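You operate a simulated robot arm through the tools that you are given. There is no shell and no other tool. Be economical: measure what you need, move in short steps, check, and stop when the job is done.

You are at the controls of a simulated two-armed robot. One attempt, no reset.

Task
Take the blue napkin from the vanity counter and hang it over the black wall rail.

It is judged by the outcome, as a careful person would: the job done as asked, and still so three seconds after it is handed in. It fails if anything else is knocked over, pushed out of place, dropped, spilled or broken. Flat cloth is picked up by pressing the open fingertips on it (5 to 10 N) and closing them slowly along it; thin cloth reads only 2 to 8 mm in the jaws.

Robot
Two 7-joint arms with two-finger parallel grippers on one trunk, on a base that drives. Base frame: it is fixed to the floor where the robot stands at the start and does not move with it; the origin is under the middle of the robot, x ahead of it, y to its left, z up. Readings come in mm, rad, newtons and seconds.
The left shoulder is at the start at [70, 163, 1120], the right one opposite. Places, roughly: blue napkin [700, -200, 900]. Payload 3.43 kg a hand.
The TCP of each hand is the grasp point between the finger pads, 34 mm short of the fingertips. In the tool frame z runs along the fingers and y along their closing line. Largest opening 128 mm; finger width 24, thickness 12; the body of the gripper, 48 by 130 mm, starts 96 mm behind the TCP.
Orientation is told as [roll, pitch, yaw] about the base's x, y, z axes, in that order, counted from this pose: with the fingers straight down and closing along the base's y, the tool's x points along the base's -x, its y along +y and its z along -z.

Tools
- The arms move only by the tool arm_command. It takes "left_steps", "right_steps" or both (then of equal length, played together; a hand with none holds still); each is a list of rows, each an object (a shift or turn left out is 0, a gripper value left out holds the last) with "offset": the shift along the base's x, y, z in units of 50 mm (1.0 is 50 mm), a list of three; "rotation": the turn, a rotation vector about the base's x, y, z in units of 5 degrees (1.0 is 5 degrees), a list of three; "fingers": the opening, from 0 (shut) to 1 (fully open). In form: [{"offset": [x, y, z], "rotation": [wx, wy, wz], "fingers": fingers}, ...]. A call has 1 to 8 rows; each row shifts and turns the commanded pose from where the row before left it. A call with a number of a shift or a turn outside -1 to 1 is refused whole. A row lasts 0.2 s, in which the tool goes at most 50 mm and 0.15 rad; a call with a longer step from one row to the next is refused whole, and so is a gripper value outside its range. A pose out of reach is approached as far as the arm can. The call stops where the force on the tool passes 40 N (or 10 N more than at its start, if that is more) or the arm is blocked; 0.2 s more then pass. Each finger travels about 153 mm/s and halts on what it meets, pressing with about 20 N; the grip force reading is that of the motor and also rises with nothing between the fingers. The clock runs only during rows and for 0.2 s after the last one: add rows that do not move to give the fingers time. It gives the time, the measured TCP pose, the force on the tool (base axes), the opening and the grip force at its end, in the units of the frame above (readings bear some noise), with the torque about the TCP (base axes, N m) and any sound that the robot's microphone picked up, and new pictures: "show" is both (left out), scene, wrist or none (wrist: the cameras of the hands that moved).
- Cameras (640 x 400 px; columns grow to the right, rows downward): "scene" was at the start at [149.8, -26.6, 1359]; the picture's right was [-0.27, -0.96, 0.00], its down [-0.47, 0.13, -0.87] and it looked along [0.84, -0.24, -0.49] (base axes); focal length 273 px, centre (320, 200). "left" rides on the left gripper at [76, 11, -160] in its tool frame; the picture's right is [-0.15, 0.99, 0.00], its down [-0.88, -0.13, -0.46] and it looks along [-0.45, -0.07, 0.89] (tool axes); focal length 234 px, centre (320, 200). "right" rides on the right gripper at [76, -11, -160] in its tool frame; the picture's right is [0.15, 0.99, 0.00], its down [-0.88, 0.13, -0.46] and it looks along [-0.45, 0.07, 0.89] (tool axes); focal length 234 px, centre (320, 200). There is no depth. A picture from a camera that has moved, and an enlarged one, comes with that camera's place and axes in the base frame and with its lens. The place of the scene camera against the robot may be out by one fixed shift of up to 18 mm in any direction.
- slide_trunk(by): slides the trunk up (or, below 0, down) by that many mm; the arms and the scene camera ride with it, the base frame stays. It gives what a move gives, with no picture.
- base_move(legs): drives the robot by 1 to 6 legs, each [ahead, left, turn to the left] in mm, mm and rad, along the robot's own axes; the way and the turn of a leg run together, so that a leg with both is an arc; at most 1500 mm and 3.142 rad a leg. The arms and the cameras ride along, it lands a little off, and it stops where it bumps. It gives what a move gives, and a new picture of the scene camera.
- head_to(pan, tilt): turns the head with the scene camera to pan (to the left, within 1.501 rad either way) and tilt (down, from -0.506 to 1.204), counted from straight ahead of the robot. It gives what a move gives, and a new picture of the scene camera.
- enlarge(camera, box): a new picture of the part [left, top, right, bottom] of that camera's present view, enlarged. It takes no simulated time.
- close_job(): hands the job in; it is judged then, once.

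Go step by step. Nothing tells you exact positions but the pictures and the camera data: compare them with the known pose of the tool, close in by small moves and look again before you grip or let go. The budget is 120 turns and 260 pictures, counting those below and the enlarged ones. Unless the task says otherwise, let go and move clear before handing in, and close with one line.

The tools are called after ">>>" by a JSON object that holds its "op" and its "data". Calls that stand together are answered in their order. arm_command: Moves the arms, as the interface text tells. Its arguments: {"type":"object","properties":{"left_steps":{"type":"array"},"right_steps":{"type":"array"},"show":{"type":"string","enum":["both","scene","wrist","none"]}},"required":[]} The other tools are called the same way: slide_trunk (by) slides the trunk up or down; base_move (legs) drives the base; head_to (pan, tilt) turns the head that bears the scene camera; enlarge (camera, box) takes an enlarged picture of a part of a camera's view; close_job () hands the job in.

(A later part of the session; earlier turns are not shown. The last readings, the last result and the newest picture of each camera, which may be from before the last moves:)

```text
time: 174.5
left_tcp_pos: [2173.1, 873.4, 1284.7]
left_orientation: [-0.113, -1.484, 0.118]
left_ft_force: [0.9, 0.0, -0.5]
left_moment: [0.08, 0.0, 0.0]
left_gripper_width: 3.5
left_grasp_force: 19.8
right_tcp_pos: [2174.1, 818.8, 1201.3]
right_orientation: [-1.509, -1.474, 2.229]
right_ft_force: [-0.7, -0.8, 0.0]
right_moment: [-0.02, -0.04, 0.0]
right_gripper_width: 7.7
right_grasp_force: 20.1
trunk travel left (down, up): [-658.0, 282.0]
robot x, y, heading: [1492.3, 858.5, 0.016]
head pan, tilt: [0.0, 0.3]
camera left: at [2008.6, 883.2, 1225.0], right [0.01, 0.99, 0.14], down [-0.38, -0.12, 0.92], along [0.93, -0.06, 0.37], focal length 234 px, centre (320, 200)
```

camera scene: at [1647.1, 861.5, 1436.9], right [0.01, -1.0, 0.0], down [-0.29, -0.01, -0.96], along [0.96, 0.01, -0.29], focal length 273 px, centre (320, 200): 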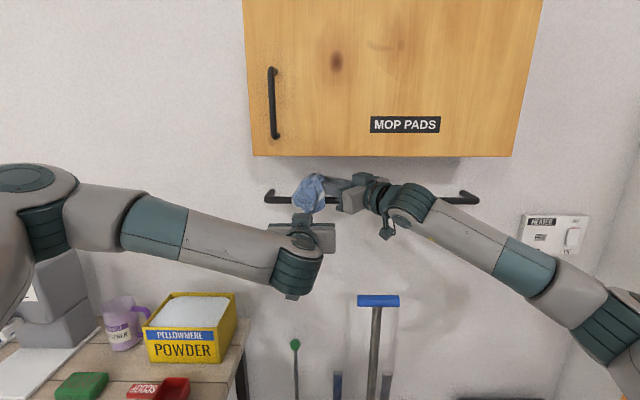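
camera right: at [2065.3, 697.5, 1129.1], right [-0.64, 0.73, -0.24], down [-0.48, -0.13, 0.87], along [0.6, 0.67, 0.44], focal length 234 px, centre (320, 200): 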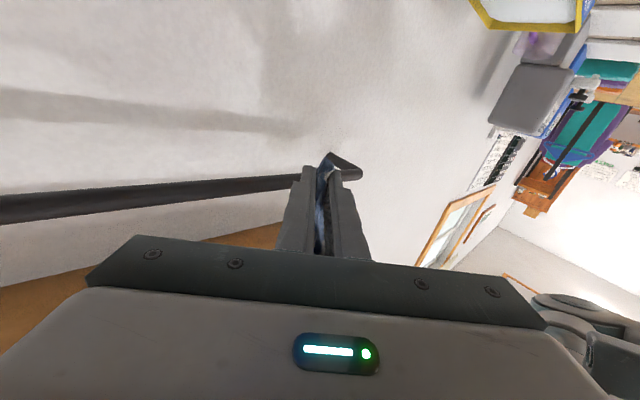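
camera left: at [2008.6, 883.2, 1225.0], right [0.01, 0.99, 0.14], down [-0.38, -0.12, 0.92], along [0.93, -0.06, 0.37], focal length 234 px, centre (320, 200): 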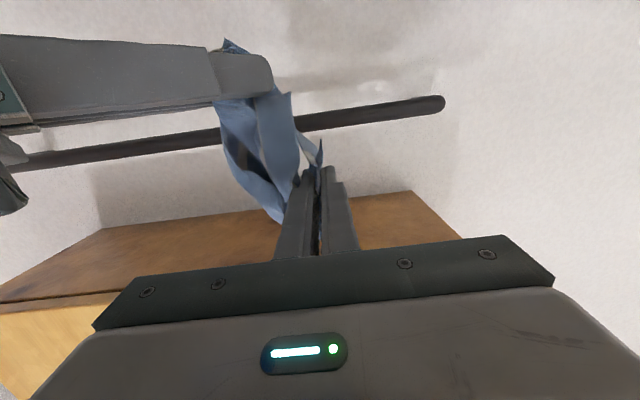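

The right holds a good gather (7.9 mm). Release the left and withdraw it straight back.

>>> {"op": "arm_command", "data": {"left_steps": [{"fingers": 0.2}, {"fingers": 0.4}, {"offset": [-0.7, 0.3, 0.2]}, {"offset": [-0.9, 0.2, 0]}, {"offset": [-0.9, 0.2, 0]}, {"offset": [-0.6, 0.5, 0]}, {}], "right_steps": [{}, {}, {}, {}, {}, {}, {}], "show": "both"}}

```text
time: 176.1
left_tcp_pos: [2021.2, 929.6, 1293.3]
left_orientation: [-0.101, -1.482, 0.105]
left_ft_force: [0.6, -1.2, 0.6]
left_moment: [-0.03, 0.01, 0.0]
left_gripper_width: 51.0
left_grasp_force: 0.1
right_tcp_pos: [2174.1, 816.7, 1200.8]
right_orientation: [-1.509, -1.472, 2.231]
right_ft_force: [0.5, -0.8, -1.0]
right_moment: [-0.03, 0.02, 0.01]
right_gripper_width: 7.7
right_grasp_force: 20.2
trunk travel left (down, up): [-658.0, 282.0]
robot x, y, heading: [1496.7, 863.5, 0.011]
head pan, tilt: [0.0, 0.3]
camera scene: at [1651.9, 858.6, 1436.4], right [0.01, -1.0, 0.0], down [-0.3, 0.0, -0.95], along [0.95, 0.01, -0.3], focal length 273 px, centre (320, 200)
camera right: at [2066.0, 696.6, 1128.6], right [-0.64, 0.73, -0.24], down [-0.48, -0.14, 0.87], along [0.6, 0.67, 0.44], focal length 234 px, centre (320, 200)
camera left: at [1855.8, 940.6, 1233.6], right [0.01, 0.99, 0.14], down [-0.38, -0.12, 0.92], along [0.93, -0.06, 0.37], focal length 234 px, centre (320, 200)
```

scene: 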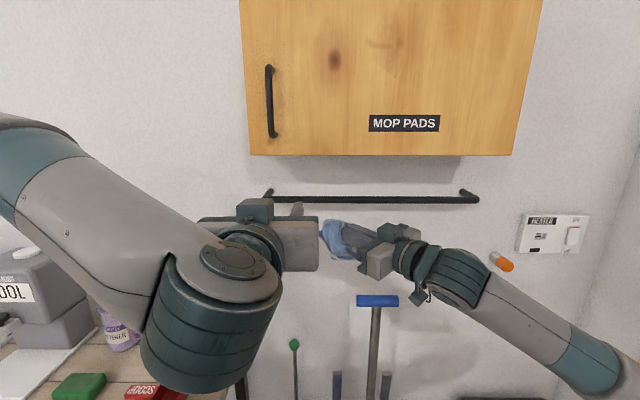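
right: 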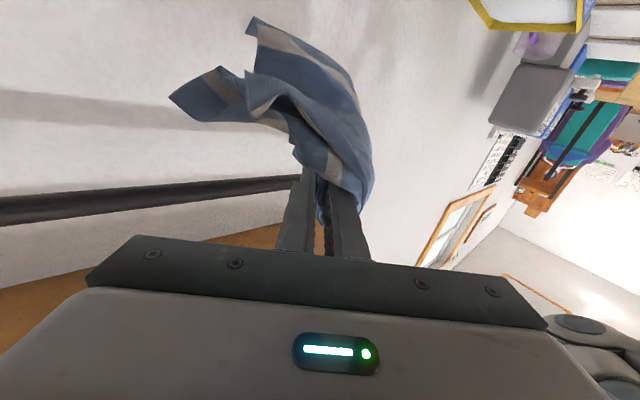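
left: 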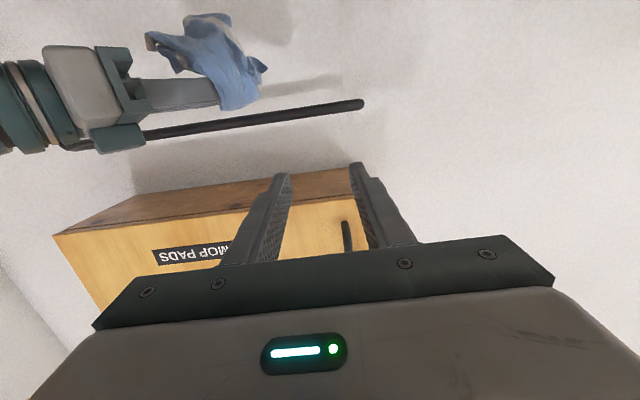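

The napkin hangs freely from the right hand. I'll raise the trunk and yaw the right hand square to the wall, so it can open fully without touching it.

>>> {"op": "slide_trunk", "data": {"by": 82}}

>>> {"op": "arm_command", "data": {"right_steps": [{"rotation": [0, 0, -1]}, {"rotation": [0, 0, -1]}, {"rotation": [0, 0, -1]}, {"rotation": [0, 0, -1]}, {"rotation": [0, 0, -1]}, {"rotation": [0, 0, -1]}, {"rotation": [0, 0, -1]}, {"rotation": [0, 0, -1]}], "left_steps": [{"offset": [-0.4, 0.4, 0]}, {"offset": [-0.4, 0.4, 0]}, {}, {}, {}, {}, {}, {}], "show": "wrist"}}

```text
time: 177.3
left_tcp_pos: [2020.0, 931.1, 1375.8]
left_orientation: [-0.109, -1.481, 0.113]
left_ft_force: [0.0, 0.5, 0.0]
left_moment: [-0.03, -0.01, 0.0]
left_gripper_width: 51.3
left_grasp_force: 0.0
right_tcp_pos: [2174.7, 818.8, 1284.4]
right_orientation: [-1.507, -1.474, 2.229]
right_ft_force: [0.1, 0.4, 0.3]
right_moment: [0.0, 0.01, 0.02]
right_gripper_width: 7.9
right_grasp_force: 19.7
trunk travel left (down, up): [-740.0, 200.0]
robot x, y, heading: [1493.5, 859.6, 0.011]
head pan, tilt: [0.0, 0.3]
```

```text
time: 179.1
left_tcp_pos: [2016.9, 947.4, 1400.6]
left_orientation: [-0.116, -1.482, 0.121]
left_ft_force: [-0.4, -0.1, -1.1]
left_moment: [-0.01, 0.01, -0.02]
left_gripper_width: 51.0
left_grasp_force: 0.1
left hand out of reach, approached as far as the arm can: row 1, 2
right_tcp_pos: [2173.9, 816.6, 1283.2]
right_orientation: [-1.645, -1.464, 2.135]
right_ft_force: [0.7, -1.0, -0.5]
right_moment: [0.03, 0.02, -0.01]
right_gripper_width: 7.1
right_grasp_force: 19.4
right hand out of reach, approached as far as the arm can: row 4, 5, 6, 7, 8
trunk travel left (down, up): [-740.0, 200.0]
robot x, y, heading: [1494.8, 856.2, 0.01]
head pan, tilt: [0.0, 0.3]
camera right: at [2042.6, 723.6, 1207.6], right [-0.45, 0.86, -0.25], down [-0.51, -0.02, 0.86], along [0.73, 0.52, 0.45], focal length 234 px, centre (320, 200)
camera left: at [1850.7, 957.6, 1339.2], right [0.01, 0.99, 0.14], down [-0.37, -0.12, 0.92], along [0.93, -0.06, 0.37], focal length 234 px, centre (320, 200)
```

right: 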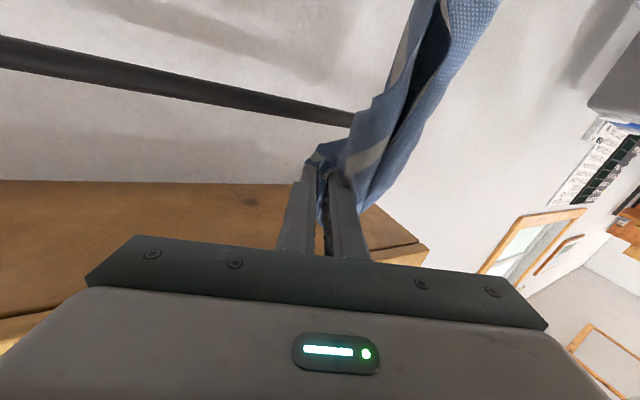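
left: 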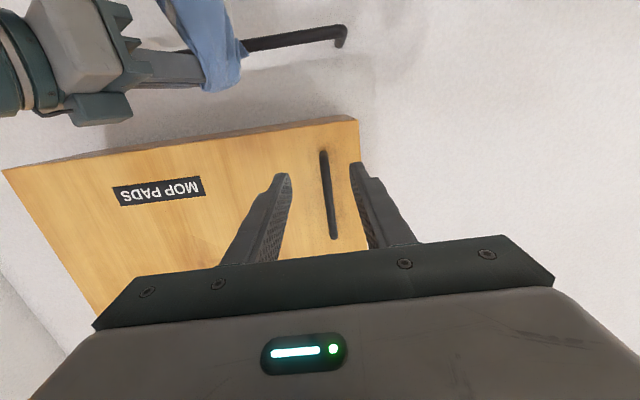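

The wrist is too close to the body for that yaw. I'll drive the base back 100 mm, extend the arm, and finish the turn.

>>> {"op": "base_move", "data": {"legs": [[-110, 0, 0]]}}

>>> {"op": "arm_command", "data": {"right_steps": [{"offset": [0.8, 0, 0]}, {"offset": [0.8, 0, 0]}, {"rotation": [0, 0, -1]}, {"rotation": [0, 0, -1]}, {"rotation": [0, 0, -1]}, {"rotation": [0, 0, -1]}, {"rotation": [0, 0, -0.7]}, {}], "show": "both"}}

```text
time: 180.2
left_tcp_pos: [1909.1, 947.0, 1399.7]
left_orientation: [-0.106, -1.479, 0.115]
left_ft_force: [-0.1, -0.3, 0.3]
left_moment: [0.0, -0.01, -0.01]
left_gripper_width: 51.1
left_grasp_force: 0.1
right_tcp_pos: [2068.0, 815.2, 1282.3]
right_orientation: [-1.641, -1.464, 2.135]
right_ft_force: [-0.1, -0.3, 0.4]
right_moment: [-0.03, 0.03, 0.0]
right_gripper_width: 7.0
right_grasp_force: 19.9
trunk travel left (down, up): [-740.0, 200.0]
robot x, y, heading: [1385.8, 857.4, 0.014]
head pan, tilt: [0.0, 0.3]
camera scene: at [1544.2, 858.5, 1518.4], right [0.01, -1.0, 0.0], down [-0.3, 0.0, -0.95], along [0.95, 0.01, -0.3], focal length 273 px, centre (320, 200)
```

scene: 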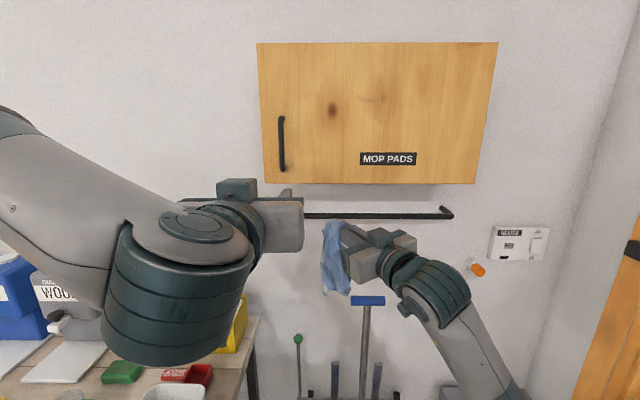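

```text
time: 182.0
left_tcp_pos: [1907.7, 946.3, 1399.5]
left_orientation: [-0.104, -1.482, 0.111]
left_ft_force: [-0.4, -0.5, -0.7]
left_moment: [0.0, 0.0, 0.01]
left_gripper_width: 51.3
left_grasp_force: 0.1
right_tcp_pos: [2145.9, 819.6, 1286.9]
right_orientation: [-1.751, -1.456, 2.219]
right_ft_force: [-0.4, -0.6, 0.2]
right_moment: [-0.02, 0.02, 0.01]
right_gripper_width: 7.2
right_grasp_force: 20.3
right hand out of reach, approached as far as the arm can: row 3, 4, 5, 6, 7
trunk travel left (down, up): [-740.0, 200.0]
robot x, y, heading: [1389.3, 858.4, 0.013]
head pan, tilt: [0.0, 0.3]
camera scene: at [1543.2, 857.8, 1518.5], right [0.01, -1.0, 0.0], down [-0.3, 0.0, -0.96], along [0.96, 0.01, -0.3], focal length 273 px, centre (320, 200)
camera right: at [2013.1, 729.8, 1210.4], right [-0.43, 0.86, -0.26], down [-0.53, -0.01, 0.85], along [0.73, 0.5, 0.46], focal length 234 px, centre (320, 200)
```

scene: 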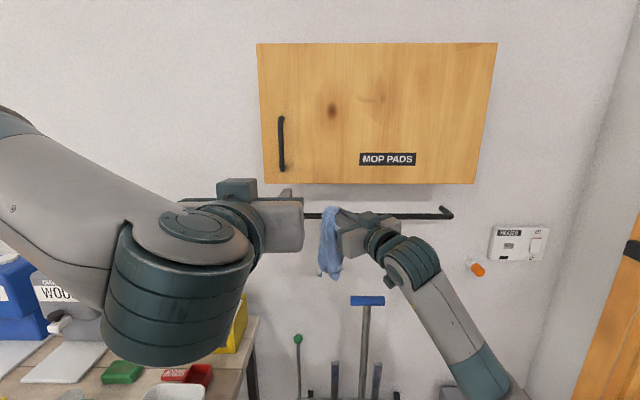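
right: 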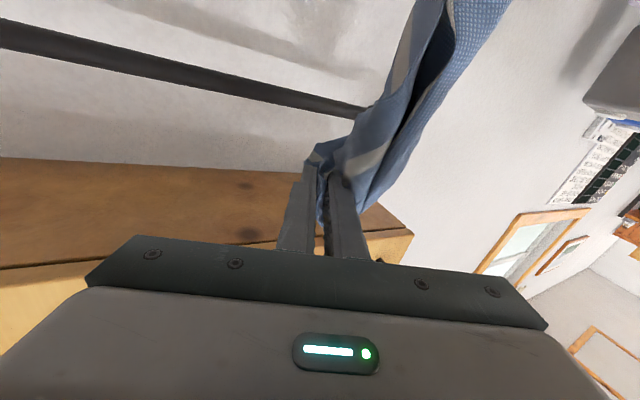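

The wrist can't yaw further, and cloth that exits on the upper side of a grip clings over the fingers. Better: tilt the right hand down so the napkin hangs below it, and let the left (square to the wall) take it just beneath the right's tips, so the long part hangs below the left's fingers.

>>> {"op": "arm_command", "data": {"right_steps": [{"rotation": [-0.47, 0.88, 0]}, {"rotation": [-0.47, 0.88, 0]}, {"rotation": [-0.47, 0.88, 0]}, {"rotation": [-0.47, 0.88, 0]}, {"rotation": [-0.47, 0.88, 0]}, {"rotation": [-0.47, 0.88, 0]}, {"rotation": [-0.47, 0.88, 0]}, {"rotation": [-0.47, 0.88, 0]}], "left_steps": [{"offset": [0, 0.2, -0.6]}, {"offset": [0, 0.2, -0.6]}, {"offset": [0, 0, -0.6]}, {"offset": [0.2, 0, -0.6]}, {"offset": [0.3, 0, -0.6]}, {"offset": [0.3, 0, -0.4]}, {"offset": [0.3, 0, 0], "fingers": 1.0}, {}], "show": "both"}}

```text
time: 183.8
left_tcp_pos: [2000.0, 944.7, 1248.8]
left_orientation: [-0.118, -1.482, 0.122]
left_ft_force: [0.0, -0.1, 0.7]
left_moment: [0.0, 0.01, -0.01]
left_gripper_width: 128.2
left_grasp_force: 0.1
left hand out of reach, approached as far as the arm can: row 1, 2, 3
right_tcp_pos: [2146.0, 821.1, 1286.4]
right_orientation: [-0.165, -0.883, 0.673]
right_ft_force: [-0.8, 0.4, -0.7]
right_moment: [-0.03, 0.03, 0.0]
right_gripper_width: 7.3
right_grasp_force: 20.1
trunk travel left (down, up): [-740.0, 200.0]
robot x, y, heading: [1386.0, 856.9, 0.01]
head pan, tilt: [0.0, 0.3]
camera scene: at [1543.2, 859.0, 1518.5], right [0.01, -1.0, 0.0], down [-0.3, 0.0, -0.96], along [0.96, 0.01, -0.3], focal length 273 px, centre (320, 200)
camera right: at [2002.3, 725.0, 1331.1], right [-0.58, 0.78, -0.22], down [0.05, 0.3, 0.95], along [0.81, 0.54, -0.22], focal length 234 px, centre (320, 200)
camera left: at [1834.9, 953.6, 1187.8], right [0.01, 0.99, 0.14], down [-0.37, -0.12, 0.92], along [0.93, -0.06, 0.37], focal length 234 px, centre (320, 200)
```

scene: 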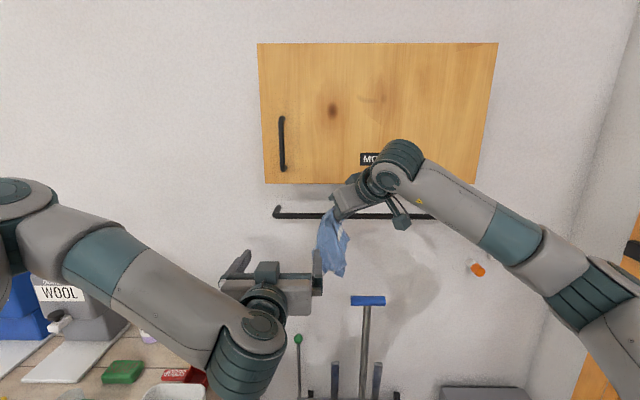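
right: 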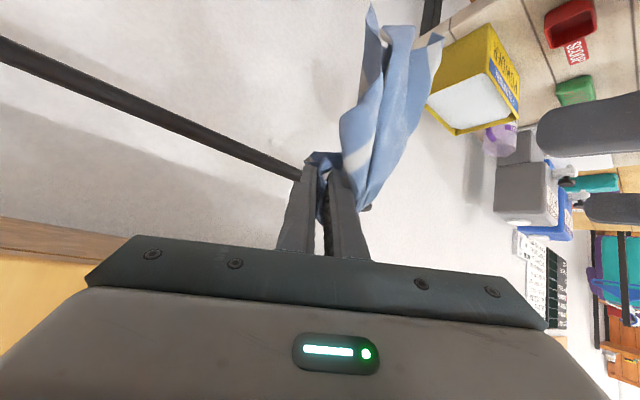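
left: 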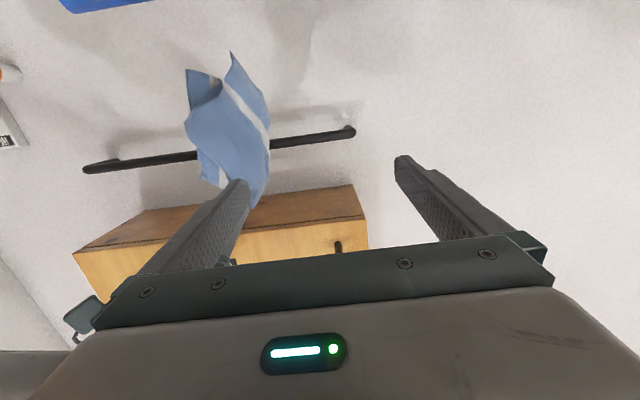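

The napkin hangs from the right's tips at about (2165, 835, 1262). I'll bring the open left hand in just below that point.

>>> {"op": "arm_command", "data": {"left_steps": [{"offset": [0, -0.75, -0.15]}, {"offset": [0, -0.75, -0.15]}, {"offset": [0, -0.7, -0.1]}, {"offset": [0.7, 0, 0]}, {"offset": [0.7, 0, 0]}, {"offset": [0.6, 0, 0]}, {}], "show": "wrist"}}

>>> {"op": "arm_command", "data": {"right_steps": [{}], "show": "wrist"}}

```text
time: 185.4
left_tcp_pos: [2099.3, 831.7, 1227.5]
left_orientation: [-0.112, -1.481, 0.117]
left_ft_force: [-0.4, 0.3, 0.1]
left_moment: [0.03, -0.01, -0.03]
left_gripper_width: 127.8
left_grasp_force: 0.0
right_tcp_pos: [2146.7, 820.5, 1288.1]
right_orientation: [-0.163, -0.881, 0.672]
right_ft_force: [0.2, -0.3, -0.8]
right_moment: [-0.05, -0.01, -0.02]
right_gripper_width: 7.3
right_grasp_force: 20.3
trunk travel left (down, up): [-740.0, 200.0]
robot x, y, heading: [1387.8, 858.6, 0.012]
head pan, tilt: [0.0, 0.3]
camera left: at [1934.2, 840.8, 1166.9], right [0.01, 0.99, 0.14], down [-0.37, -0.12, 0.92], along [0.93, -0.06, 0.37], focal length 234 px, centre (320, 200)
```

left: 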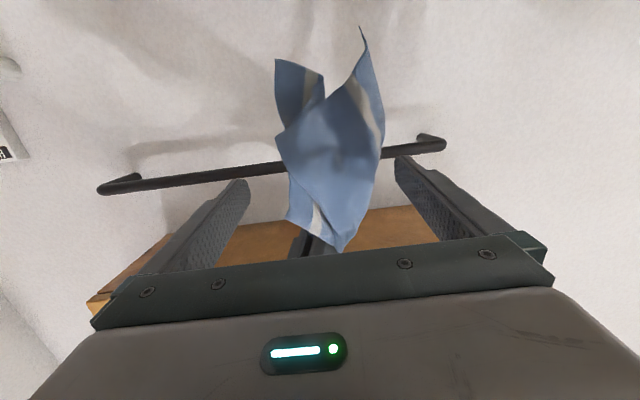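

```text
time: 185.8
left_tcp_pos: [2099.2, 830.3, 1227.1]
left_orientation: [-0.109, -1.481, 0.113]
left_ft_force: [-0.6, -1.0, -0.8]
left_moment: [-0.01, -0.05, 0.02]
left_gripper_width: 127.9
left_grasp_force: 0.1
right_tcp_pos: [2147.1, 820.1, 1285.8]
right_orientation: [-0.161, -0.884, 0.669]
right_ft_force: [0.7, 0.6, -0.2]
right_moment: [0.02, 0.0, -0.01]
right_gripper_width: 7.2
right_grasp_force: 20.0
trunk travel left (down, up): [-740.0, 200.0]
robot x, y, heading: [1384.3, 858.5, 0.012]
head pan, tilt: [0.0, 0.3]
camera right: at [2002.9, 724.4, 1330.4], right [-0.58, 0.78, -0.21], down [0.05, 0.3, 0.95], along [0.81, 0.54, -0.22], focal length 234 px, centre (320, 200)
```

right: 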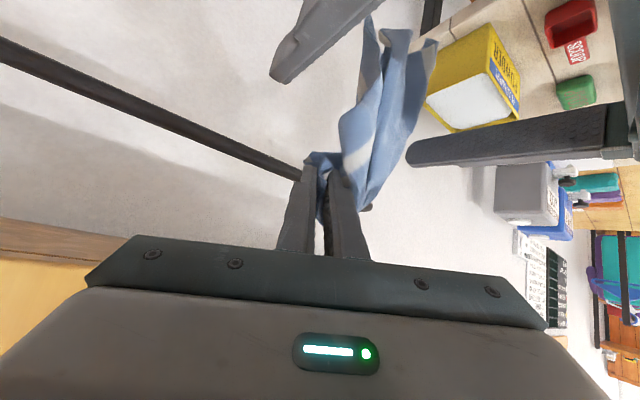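

The cloth is centred between the left fingers. I'll raise 8 mm, advance around it just under the right tips and close.

>>> {"op": "arm_command", "data": {"left_steps": [{"offset": [0.6, 0.1, 0.16]}, {"offset": [0.46, 0.1, 0]}, {"fingers": 0.7}, {"fingers": 0.4}, {"fingers": 0.2}, {"fingers": 0.0}, {}, {}], "show": "wrist"}}

>>> {"op": "arm_command", "data": {"right_steps": [{}], "show": "wrist"}}

```text
time: 187.6
left_tcp_pos: [2151.4, 841.4, 1236.4]
left_orientation: [-0.109, -1.481, 0.116]
left_ft_force: [-0.3, -0.2, -0.7]
left_moment: [0.03, -0.03, -0.02]
left_gripper_width: 6.7
left_grasp_force: 19.8
right_tcp_pos: [2146.6, 821.0, 1286.8]
right_orientation: [-0.162, -0.883, 0.672]
right_ft_force: [-0.7, -0.3, -0.7]
right_moment: [-0.04, 0.0, 0.01]
right_gripper_width: 7.1
right_grasp_force: 20.0
trunk travel left (down, up): [-740.0, 200.0]
robot x, y, heading: [1388.3, 856.2, 0.016]
head pan, tilt: [0.0, 0.3]
camera left: at [1986.0, 851.4, 1174.7], right [0.01, 0.99, 0.14], down [-0.37, -0.12, 0.92], along [0.93, -0.06, 0.37], focal length 234 px, centre (320, 200)
```

left: 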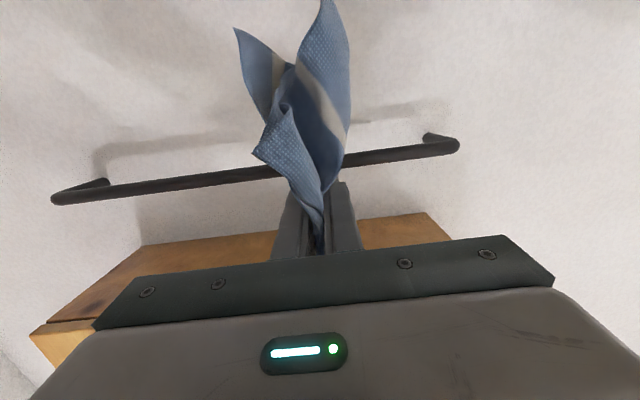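

```text
time: 188.0
left_tcp_pos: [2150.8, 842.3, 1235.6]
left_orientation: [-0.108, -1.48, 0.116]
left_ft_force: [-0.1, 0.1, -0.5]
left_moment: [0.02, -0.02, -0.04]
left_gripper_width: 6.8
left_grasp_force: 19.9
right_tcp_pos: [2147.0, 820.6, 1287.4]
right_orientation: [-0.162, -0.884, 0.671]
right_ft_force: [-0.2, -0.6, -1.1]
right_moment: [0.0, 0.0, 0.0]
right_gripper_width: 7.0
right_grasp_force: 20.0
trunk travel left (down, up): [-740.0, 200.0]
robot x, y, heading: [1392.0, 858.6, 0.013]
head pan, tilt: [0.0, 0.3]
camera right: at [2002.8, 724.5, 1330.5], right [-0.58, 0.78, -0.21], down [0.05, 0.3, 0.95], along [0.81, 0.54, -0.22], focal length 234 px, centre (320, 200)
```

right: 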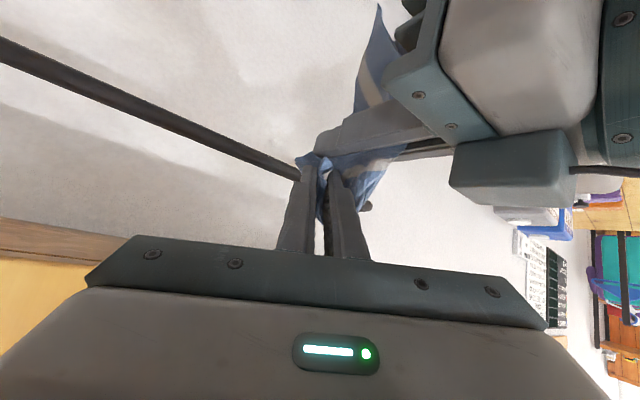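

The left now grips the top (6.7 mm) with the long part hanging below its fingers. I'll carry the short flap forward over the left tips with the right, release, and pull the right away.

>>> {"op": "arm_command", "data": {"right_steps": [{"offset": [0.5, 0.1, 0]}, {"offset": [0.3, 0.1, -0.16]}, {"fingers": 0.15}, {"fingers": 0.35}, {"offset": [-0.1, -0.1, 0.5]}, {"offset": [-0.5, -0.3, 0.7]}, {"offset": [-0.6, -0.6, 0.3]}, {"offset": [-0.5, -0.7, 0]}], "show": "none"}}

>>> {"op": "arm_command", "data": {"right_steps": [{"offset": [-0.3, -0.8, 0]}, {"offset": [0, -0.8, 0]}, {}], "left_steps": [{}, {}, {}], "show": "both"}}

```text
time: 189.5
left_tcp_pos: [2149.1, 841.5, 1236.3]
left_orientation: [-0.11, -1.483, 0.119]
left_ft_force: [-0.5, 0.0, -0.2]
left_moment: [0.01, -0.03, 0.01]
left_gripper_width: 6.3
left_grasp_force: 20.1
right_tcp_pos: [2157.3, 814.8, 1327.8]
right_orientation: [-0.156, -0.87, 0.667]
right_ft_force: [-0.4, 0.6, -2.8]
right_moment: [0.1, -0.03, -0.02]
right_gripper_width: 44.1
right_grasp_force: 0.0
trunk travel left (down, up): [-740.0, 200.0]
robot x, y, heading: [1391.2, 860.0, 0.011]
head pan, tilt: [0.0, 0.3]
stopped in row 7 (right hand): the force on the tool passed its limit (the readings are from after the stop); the commanded pose is now the measured one
```

```text
time: 190.3
left_tcp_pos: [2151.9, 842.9, 1235.2]
left_orientation: [-0.125, -1.48, 0.132]
left_ft_force: [-0.4, 0.3, 1.1]
left_moment: [0.01, -0.02, -0.05]
left_gripper_width: 6.3
left_grasp_force: 20.2
right_tcp_pos: [2145.0, 735.9, 1326.6]
right_orientation: [-0.156, -0.867, 0.667]
right_ft_force: [-0.7, 1.2, 0.4]
right_moment: [-0.01, 0.0, -0.03]
right_gripper_width: 44.9
right_grasp_force: 0.1
trunk travel left (down, up): [-740.0, 200.0]
robot x, y, heading: [1386.1, 863.2, 0.011]
head pan, tilt: [0.0, 0.3]
camera scene: at [1544.6, 860.7, 1518.4], right [0.01, -1.0, 0.0], down [-0.3, -0.01, -0.95], along [0.95, 0.01, -0.3], focal length 273 px, centre (320, 200)
camera right: at [2002.3, 638.6, 1372.5], right [-0.59, 0.78, -0.21], down [0.07, 0.31, 0.95], along [0.81, 0.54, -0.23], focal length 234 px, centre (320, 200)
camera left: at [1986.8, 853.7, 1174.3], right [0.01, 0.99, 0.13], down [-0.37, -0.12, 0.92], along [0.93, -0.06, 0.37], focal length 234 px, centre (320, 200)
```

scene: 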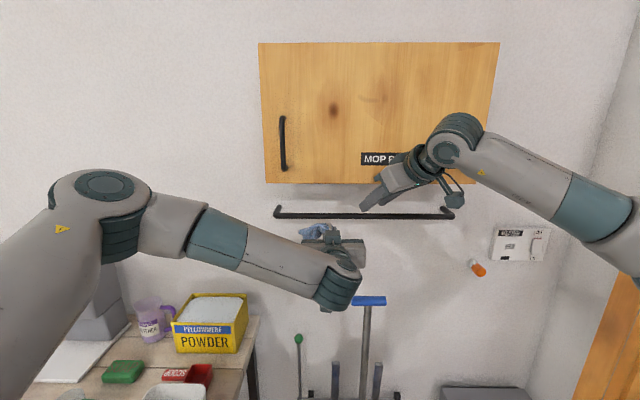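
right: 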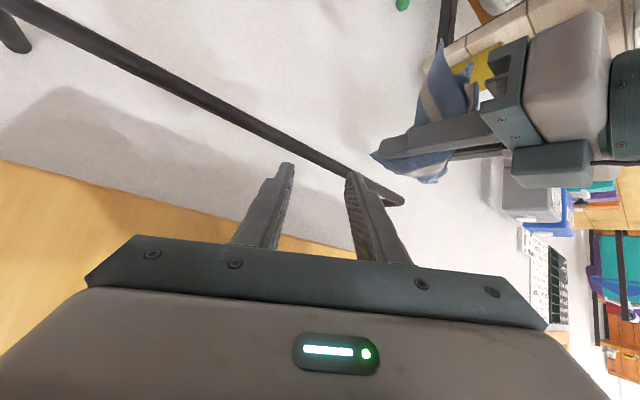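
left: 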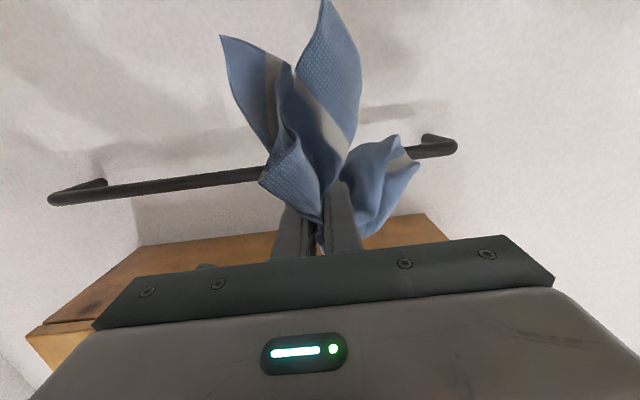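

The left holds the napkin with ~140 mm hanging below and a ~60 mm flap above. New idea: turn the left hand to point along the rail (−y) and roll it so the flap exits on the wall side and the long part on the front side. Then it can be set astride the rail from above and the fingers slid out along the rail. First I'll clear the right hand and start the yaw.

>>> {"op": "arm_command", "data": {"right_steps": [{"offset": [-0.5, -0.8, 0]}, {"offset": [-0.5, -0.8, 0]}, {"offset": [-0.4, -0.8, 0]}, {}, {}, {}, {}, {}], "left_steps": [{"rotation": [0, 0, -1]}, {"rotation": [0, 0, -1]}, {"rotation": [0, 0, -1]}, {"rotation": [0, 0, -1]}, {"rotation": [0, 0, -1]}, {"rotation": [0, 0, -1]}, {"rotation": [0, 0, -1]}, {"rotation": [0, 0, -1]}], "show": "none"}}

>>> {"op": "arm_command", "data": {"left_steps": [{"rotation": [0, 0, -1]}, {"rotation": [0, 0, -1]}, {"rotation": [0, 0, -1]}, {"rotation": [0, 0, -1]}, {"rotation": [0, 0, -1]}, {"rotation": [0, 0, -1]}, {"rotation": [0, 0, -1]}, {"rotation": [0, 0, -1]}], "show": "both"}}

```text
time: 192.1
left_tcp_pos: [2149.5, 836.8, 1237.6]
left_orientation: [-0.093, -1.475, -0.107]
left_ft_force: [-0.2, 0.2, -0.3]
left_moment: [0.0, 0.0, -0.01]
left_gripper_width: 5.8
left_grasp_force: 20.1
left hand out of reach, approached as far as the arm can: row 3, 4, 5, 6, 7, 8
right_tcp_pos: [2073.2, 614.9, 1326.8]
right_orientation: [-0.154, -0.871, 0.666]
right_ft_force: [-0.2, -0.3, -0.4]
right_moment: [0.0, -0.02, -0.02]
right_gripper_width: 44.9
right_grasp_force: 0.1
trunk travel left (down, up): [-740.0, 200.0]
robot x, y, heading: [1385.8, 861.6, 0.015]
head pan, tilt: [0.0, 0.3]
```

```text
time: 193.9
left_tcp_pos: [2148.8, 836.9, 1236.9]
left_orientation: [-0.098, -1.474, -0.102]
left_ft_force: [-0.5, 0.0, 0.5]
left_moment: [-0.02, -0.03, 0.0]
left_gripper_width: 5.7
left_grasp_force: 19.9
left hand out of reach, approached as far as the arm can: row 1, 2, 3, 4, 5, 6, 7, 8
right_tcp_pos: [2074.5, 615.1, 1328.3]
right_orientation: [-0.155, -0.869, 0.665]
right_ft_force: [-0.3, -0.3, -0.4]
right_moment: [-0.01, -0.03, 0.0]
right_gripper_width: 44.8
right_grasp_force: 0.0
trunk travel left (down, up): [-740.0, 200.0]
robot x, y, heading: [1384.9, 860.5, 0.012]
head pan, tilt: [0.0, 0.3]
camera scene: at [1543.6, 858.4, 1518.5], right [0.01, -1.0, 0.0], down [-0.3, 0.0, -0.96], along [0.96, 0.01, -0.3], focal length 273 px, centre (320, 200)
camera left: at [1989.5, 880.7, 1177.3], right [0.21, 0.97, 0.14], down [-0.39, -0.05, 0.92], along [0.9, -0.25, 0.36], focal length 234 px, centre (320, 200)
```

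scene: 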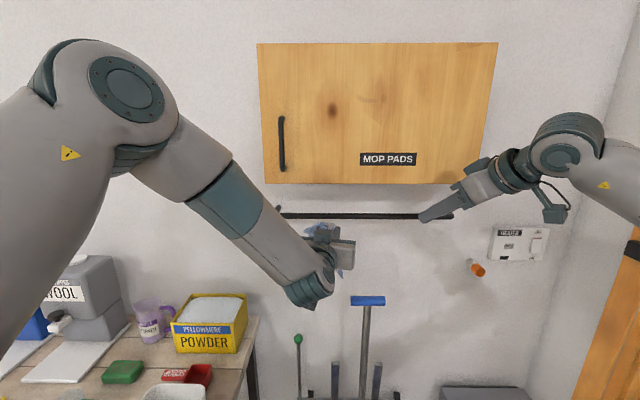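
left: 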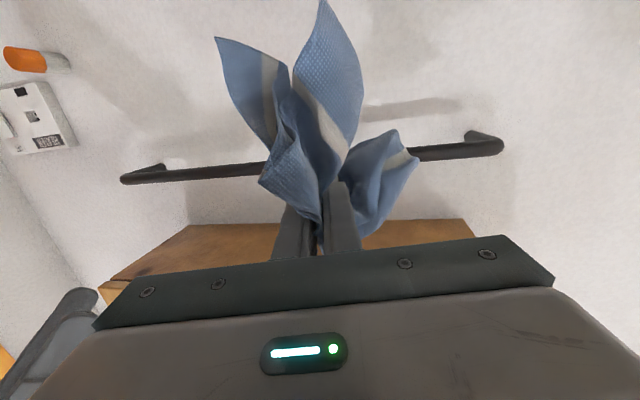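

The left can't yaw that far, so I'll use the good grip differently. Push over until the long part flips behind, then open fully so the fingers leave the short flap, and withdraw fast. Straightening the left and raising it to rail-clearing height.

>>> {"op": "arm_command", "data": {"left_steps": [{"rotation": [0, 0, 1]}, {"rotation": [0, 0, 1], "offset": [0, 0.1, 0.3]}, {"rotation": [0, 0, 0.4], "offset": [0, 0.1, 0.35]}, {"offset": [0, 0.1, 0.35]}, {}], "show": "none"}}

>>> {"op": "base_move", "data": {"legs": [[70, 0, 0]]}}

>>> {"op": "arm_command", "data": {"left_steps": [{}], "show": "wrist"}}

```text
time: 195.1
left_tcp_pos: [2148.6, 851.9, 1290.2]
left_orientation: [-0.089, -1.475, 0.099]
left_ft_force: [-0.4, -0.8, 0.2]
left_moment: [-0.01, 0.01, 0.03]
left_gripper_width: 6.0
left_grasp_force: 19.2
right_tcp_pos: [2073.4, 613.9, 1326.8]
right_orientation: [-0.153, -0.868, 0.667]
right_ft_force: [-0.6, -1.1, 0.6]
right_moment: [-0.01, 0.01, 0.03]
right_gripper_width: 44.8
right_grasp_force: 0.1
trunk travel left (down, up): [-740.0, 200.0]
robot x, y, heading: [1387.3, 858.2, 0.014]
head pan, tilt: [0.0, 0.3]
```

```text
time: 196.1
left_tcp_pos: [2214.8, 854.0, 1291.2]
left_orientation: [-0.103, -1.479, 0.113]
left_ft_force: [-0.1, 0.5, -0.2]
left_moment: [-0.03, 0.01, 0.02]
left_gripper_width: 6.0
left_grasp_force: 20.1
right_tcp_pos: [2138.5, 617.4, 1329.4]
right_orientation: [-0.158, -0.873, 0.67]
right_ft_force: [-1.3, 0.7, 0.1]
right_moment: [-0.02, 0.01, -0.03]
right_gripper_width: 44.6
right_grasp_force: 0.0
trunk travel left (down, up): [-740.0, 200.0]
robot x, y, heading: [1457.3, 859.0, 0.011]
head pan, tilt: [0.0, 0.3]
camera scene: at [1608.1, 859.8, 1519.1], right [0.01, -1.0, 0.0], down [-0.29, 0.0, -0.96], along [0.96, 0.01, -0.29], focal length 273 px, centre (320, 200)
```

scene: 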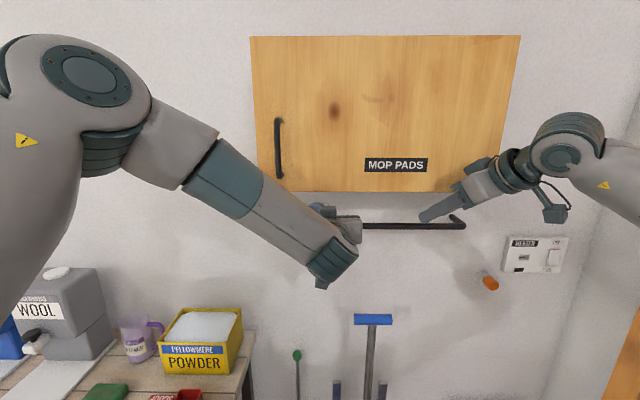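

```text
time: 196.5
left_tcp_pos: [2216.2, 853.8, 1290.9]
left_orientation: [-0.099, -1.478, 0.109]
left_ft_force: [-0.6, -0.4, -0.7]
left_moment: [0.03, 0.04, -0.06]
left_gripper_width: 5.9
left_grasp_force: 20.4
right_tcp_pos: [2140.9, 616.3, 1329.1]
right_orientation: [-0.158, -0.872, 0.668]
right_ft_force: [-0.8, -0.3, 0.8]
right_moment: [-0.01, 0.0, -0.03]
right_gripper_width: 44.8
right_grasp_force: 0.0
trunk travel left (down, up): [-740.0, 200.0]
robot x, y, heading: [1458.2, 857.2, 0.015]
head pan, tilt: [0.0, 0.3]
camera left: at [2050.1, 862.6, 1230.9], right [0.0, 0.99, 0.14], down [-0.37, -0.13, 0.92], along [0.93, -0.05, 0.37], focal length 234 px, centre (320, 200)
```

left: 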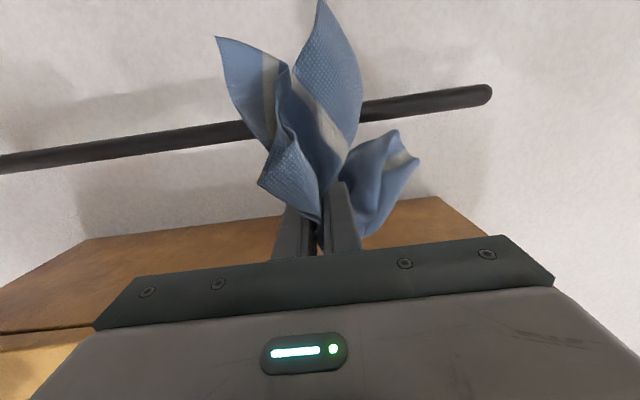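

Now push fully over the rail.

>>> {"op": "arm_command", "data": {"left_steps": [{"offset": [0.5, 0, -0.06]}, {"offset": [0.5, 0, -0.06]}, {"offset": [0.4, 0, -0.06]}, {"offset": [0.36, 0, -0.04]}, {}], "show": "wrist"}}

>>> {"op": "enlarge", "data": {"camera": "left", "box": [200, 0, 480, 260]}}

```text
time: 197.7
left_tcp_pos: [2306.2, 853.3, 1279.9]
left_orientation: [-0.099, -1.476, 0.11]
left_ft_force: [-0.6, 0.8, 0.4]
left_moment: [-0.02, 0.01, -0.03]
left_gripper_width: 5.9
left_grasp_force: 19.9
right_tcp_pos: [2142.5, 616.4, 1328.6]
right_orientation: [-0.155, -0.871, 0.668]
right_ft_force: [-0.5, 0.0, -0.7]
right_moment: [0.01, 0.0, -0.03]
right_gripper_width: 44.7
right_grasp_force: 0.1
trunk travel left (down, up): [-740.0, 200.0]
robot x, y, heading: [1456.2, 858.8, 0.017]
head pan, tilt: [0.0, 0.3]
camera left: at [2139.4, 862.8, 1219.7], right [0.0, 0.99, 0.14], down [-0.37, -0.13, 0.92], along [0.93, -0.05, 0.37], focal length 234 px, centre (320, 200)
```

left: 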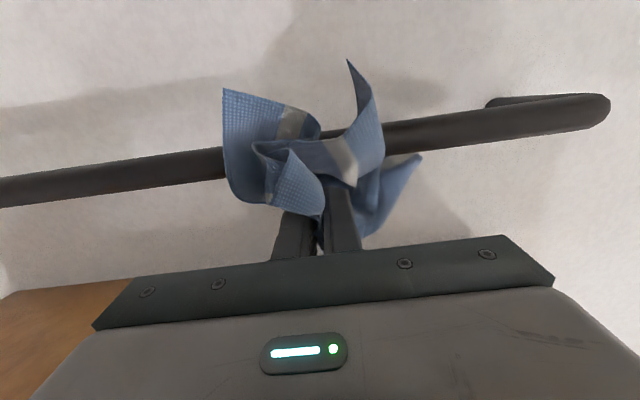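

```text
1.54 times, centred on (340, 130) of left
camera zoom: at [2139.4, 862.8, 1219.7], right [0.0, 0.99, 0.14], down [-0.37, -0.13, 0.92], along [0.93, -0.05, 0.37], focal length 360 px, centre (289, 308)
```

zoom: 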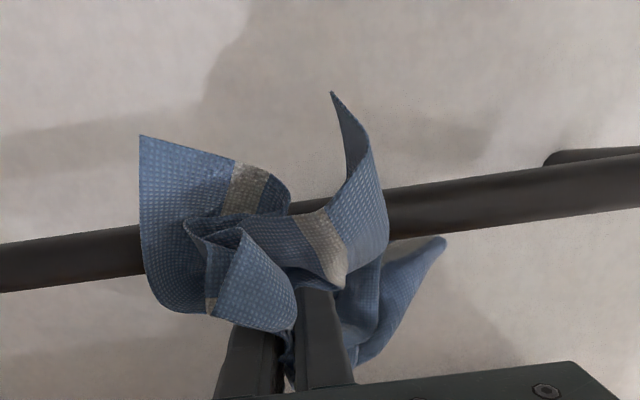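

Now the petals hang in front, passing under the fingers, while the pinched part and flap are behind the rail, with no wall contact. I'll open the fingers fully.

>>> {"op": "arm_command", "data": {"left_steps": [{"fingers": 0.2}, {"fingers": 0.4}, {"fingers": 0.6}, {"fingers": 0.8}, {"fingers": 1.0}, {}, {}], "show": "wrist"}}

>>> {"op": "enlarge", "data": {"camera": "left", "box": [180, 0, 480, 260]}}

```text
time: 199.3
left_tcp_pos: [2304.7, 853.0, 1278.8]
left_orientation: [-0.096, -1.475, 0.109]
left_ft_force: [-1.6, 0.6, 0.4]
left_moment: [-0.04, 0.01, -0.01]
left_gripper_width: 128.0
left_grasp_force: 0.0
right_tcp_pos: [2142.4, 615.9, 1327.6]
right_orientation: [-0.156, -0.869, 0.67]
right_ft_force: [0.5, -0.9, 0.4]
right_moment: [-0.02, 0.01, 0.02]
right_gripper_width: 44.9
right_grasp_force: 0.1
trunk travel left (down, up): [-740.0, 200.0]
robot x, y, heading: [1456.9, 860.0, 0.014]
head pan, tilt: [0.0, 0.3]
camera left: at [2139.8, 862.5, 1219.2], right [0.0, 0.99, 0.14], down [-0.37, -0.13, 0.92], along [0.93, -0.05, 0.36], focal length 234 px, centre (320, 200)
```

left: 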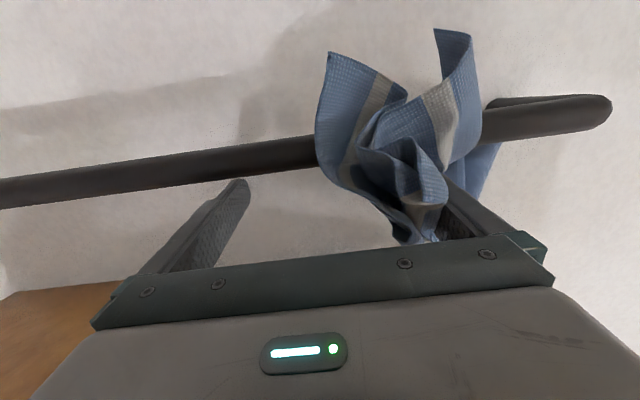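

```text
1.54 times, centred on (330, 130) of left
camera zoom: at [2139.8, 862.5, 1219.2], right [0.0, 0.99, 0.14], down [-0.37, -0.13, 0.92], along [0.93, -0.05, 0.36], focal length 360 px, centre (305, 308)
```

zoom: 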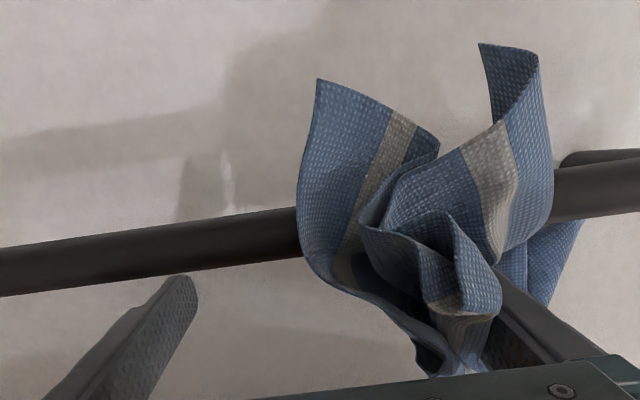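

The cloth stays saddled over the +y finger because the flap hangs over it. A grip from above (like the original pick-up) leaves nothing draped over the fingers, so I'll re-close and retreat. Then I'll let the right hand, pointing down, pinch the saddle ridge off the left finger. First re-grip, retreat, and square up the right hand.

>>> {"op": "arm_command", "data": {"left_steps": [{"fingers": 0.5}, {"fingers": 0.0}, {}, {}, {"offset": [-0.7, 0, 0.1]}, {"offset": [-0.8, 0, 0]}, {"offset": [-0.8, 0, 0]}, {"offset": [-0.7, 0, 0]}], "right_steps": [{}, {"rotation": [0, 0, -1]}, {"rotation": [0, 0, -1]}, {"rotation": [0, 0, -1]}, {"rotation": [0, 0, -1]}, {"rotation": [0, 0, -1]}, {"rotation": [0, 0, -1]}, {}], "show": "wrist"}}

```text
time: 201.1
left_tcp_pos: [2155.0, 855.1, 1283.1]
left_orientation: [-0.103, -1.476, 0.111]
left_ft_force: [-0.3, -0.8, -0.7]
left_moment: [0.01, 0.0, 0.03]
left_gripper_width: 2.9
left_grasp_force: 20.5
right_tcp_pos: [2143.5, 617.3, 1328.5]
right_orientation: [-0.154, -0.87, 0.142]
right_ft_force: [-0.3, -0.7, 0.9]
right_moment: [0.02, 0.0, 0.01]
right_gripper_width: 44.9
right_grasp_force: 0.1
trunk travel left (down, up): [-740.0, 200.0]
robot x, y, heading: [1458.2, 858.7, 0.017]
head pan, tilt: [0.0, 0.3]
camera right: at [1970.7, 604.3, 1373.9], right [-0.12, 0.97, -0.21], down [0.21, 0.23, 0.95], along [0.97, 0.07, -0.23], focal length 234 px, centre (320, 200)
camera left: at [1988.9, 863.9, 1223.1], right [0.0, 0.99, 0.14], down [-0.37, -0.13, 0.92], along [0.93, -0.05, 0.37], focal length 234 px, centre (320, 200)
```

right: 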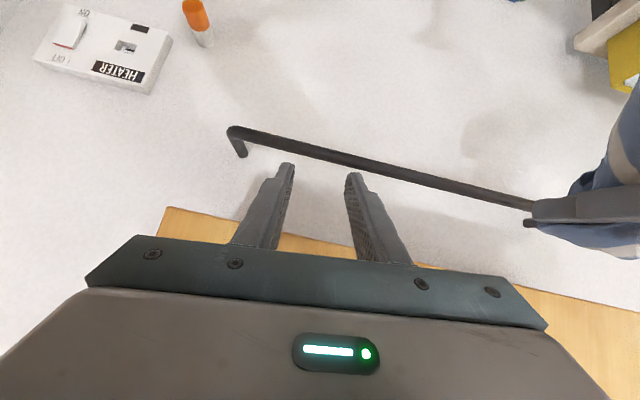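
left: 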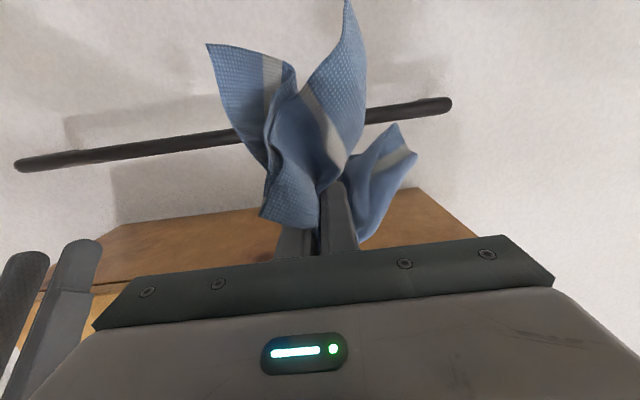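

The right is squared up, pointing 50° down, and the left holds the cloth again. I'll shift the left to y ≈ 790, open it halfway so the cloth saddles on its +y finger, and bring the right above it.

>>> {"op": "arm_command", "data": {"left_steps": [{"offset": [0, -0.4, 0]}, {"offset": [0, -0.45, 0]}, {"offset": [0, -0.45, 0]}, {"fingers": 0.15}, {"fingers": 0.3}, {"fingers": 0.5}, {}, {}], "right_steps": [{"offset": [0, 0, 0.7]}, {"offset": [0, 0.2, 0.3]}, {}, {"offset": [0, 0.8, 0]}, {"offset": [0, 0.8, 0]}, {"offset": [0, 0.8, 0]}, {"offset": [0, 0.8, 0]}, {"offset": [0, 0.75, 0]}], "show": "wrist"}}

```text
time: 201.6
left_tcp_pos: [2156.4, 821.6, 1283.2]
left_orientation: [-0.091, -1.475, 0.099]
left_ft_force: [-0.4, -0.1, 0.0]
left_moment: [0.03, 0.0, 0.03]
left_gripper_width: 3.0
left_grasp_force: 20.0
right_tcp_pos: [2143.5, 617.7, 1358.2]
right_orientation: [-0.156, -0.845, 0.139]
right_ft_force: [0.1, -0.2, -2.8]
right_moment: [0.02, -0.18, 0.05]
right_gripper_width: 45.3
right_grasp_force: 0.7
trunk travel left (down, up): [-740.0, 200.0]
robot x, y, heading: [1456.8, 857.7, 0.011]
head pan, tilt: [0.0, 0.3]
stopped in row 2 (right hand): the force on the tool passed its limit (the readings are from after the stop); the commanded pose is now the measured one
camera right: at [1973.0, 606.9, 1408.9], right [-0.12, 0.97, -0.21], down [0.23, 0.23, 0.94], along [0.97, 0.06, -0.25], focal length 234 px, centre (320, 200)
camera left: at [1991.0, 829.1, 1222.9], right [0.01, 0.99, 0.14], down [-0.37, -0.13, 0.92], along [0.93, -0.06, 0.36], focal length 234 px, centre (320, 200)
```

right: 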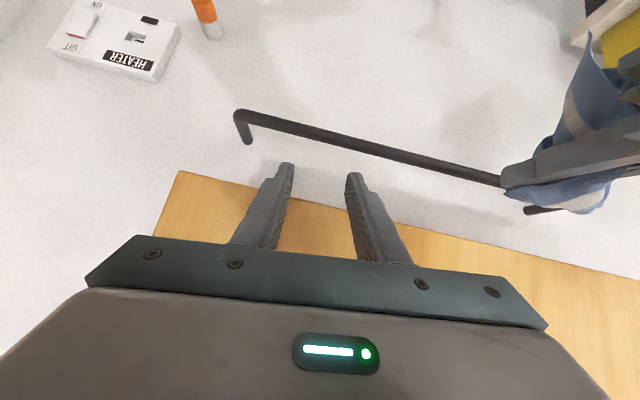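
left: 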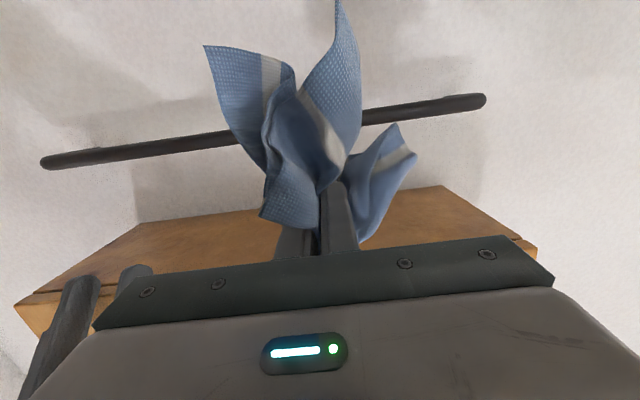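

The right hand's back brushes the cabinet front, so I'll back the base 100 mm for working room and continue there.

>>> {"op": "base_move", "data": {"legs": [[-100, 0, 0]]}}

>>> {"op": "arm_command", "data": {"left_steps": [{"offset": [0, -0.3, 0]}, {"offset": [0, -0.3, 0]}, {"fingers": 0.15}, {"fingers": 0.3}, {"fingers": 0.5}, {}, {}, {}], "right_steps": [{"offset": [0, 0, 0.3]}, {}, {}, {"offset": [0, 0.8, 0]}, {"offset": [0, 0.8, 0]}, {"offset": [0, 0.8, 0]}, {"offset": [0.1, 0.8, 0]}, {"offset": [0.1, 0.9, 0]}], "show": "wrist"}}

```text
time: 202.8
left_tcp_pos: [2057.6, 820.3, 1281.2]
left_orientation: [-0.099, -1.475, 0.108]
left_ft_force: [0.2, 0.3, 0.0]
left_moment: [0.01, 0.0, -0.01]
left_gripper_width: 2.8
left_grasp_force: 19.5
right_tcp_pos: [2043.4, 619.7, 1359.0]
right_orientation: [-0.158, -0.844, 0.141]
right_ft_force: [0.4, 0.1, 0.1]
right_moment: [0.01, -0.05, -0.01]
right_gripper_width: 45.0
right_grasp_force: 0.0
trunk travel left (down, up): [-740.0, 200.0]
robot x, y, heading: [1356.8, 859.5, 0.017]
head pan, tilt: [0.0, 0.3]
camera scene: at [1512.6, 858.0, 1518.3], right [0.01, -1.0, 0.0], down [-0.3, 0.0, -0.95], along [0.95, 0.01, -0.3], focal length 273 px, centre (320, 200)
```

scene: 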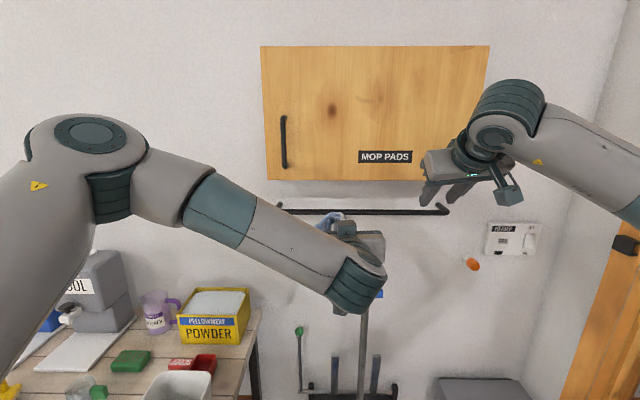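

```text
time: 204.6
left_tcp_pos: [2055.3, 793.9, 1282.0]
left_orientation: [-0.127, -1.476, 0.138]
left_ft_force: [-0.6, 0.3, -0.6]
left_moment: [-0.01, -0.02, -0.04]
left_gripper_width: 64.0
left_grasp_force: 0.0
right_tcp_pos: [2050.4, 827.4, 1375.2]
right_orientation: [-0.161, -0.844, 0.143]
right_ft_force: [0.1, 0.3, -0.3]
right_moment: [-0.04, -0.03, -0.04]
right_gripper_width: 44.9
right_grasp_force: 0.1
trunk travel left (down, up): [-740.0, 200.0]
robot x, y, heading: [1353.4, 862.5, 0.01]
head pan, tilt: [0.0, 0.3]
camera right: at [1880.6, 816.1, 1425.1], right [-0.12, 0.97, -0.22], down [0.23, 0.24, 0.94], along [0.97, 0.06, -0.25], focal length 234 px, centre (320, 200)
camera left: at [1889.8, 803.4, 1222.4], right [0.0, 0.99, 0.13], down [-0.37, -0.12, 0.92], along [0.93, -0.05, 0.36], focal length 234 px, centre (320, 200)
```

right: 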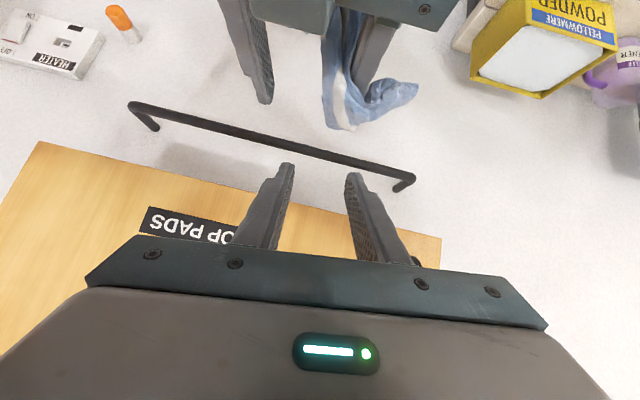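
left: 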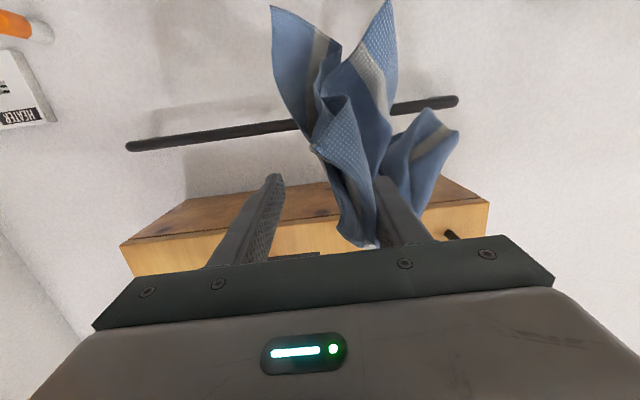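

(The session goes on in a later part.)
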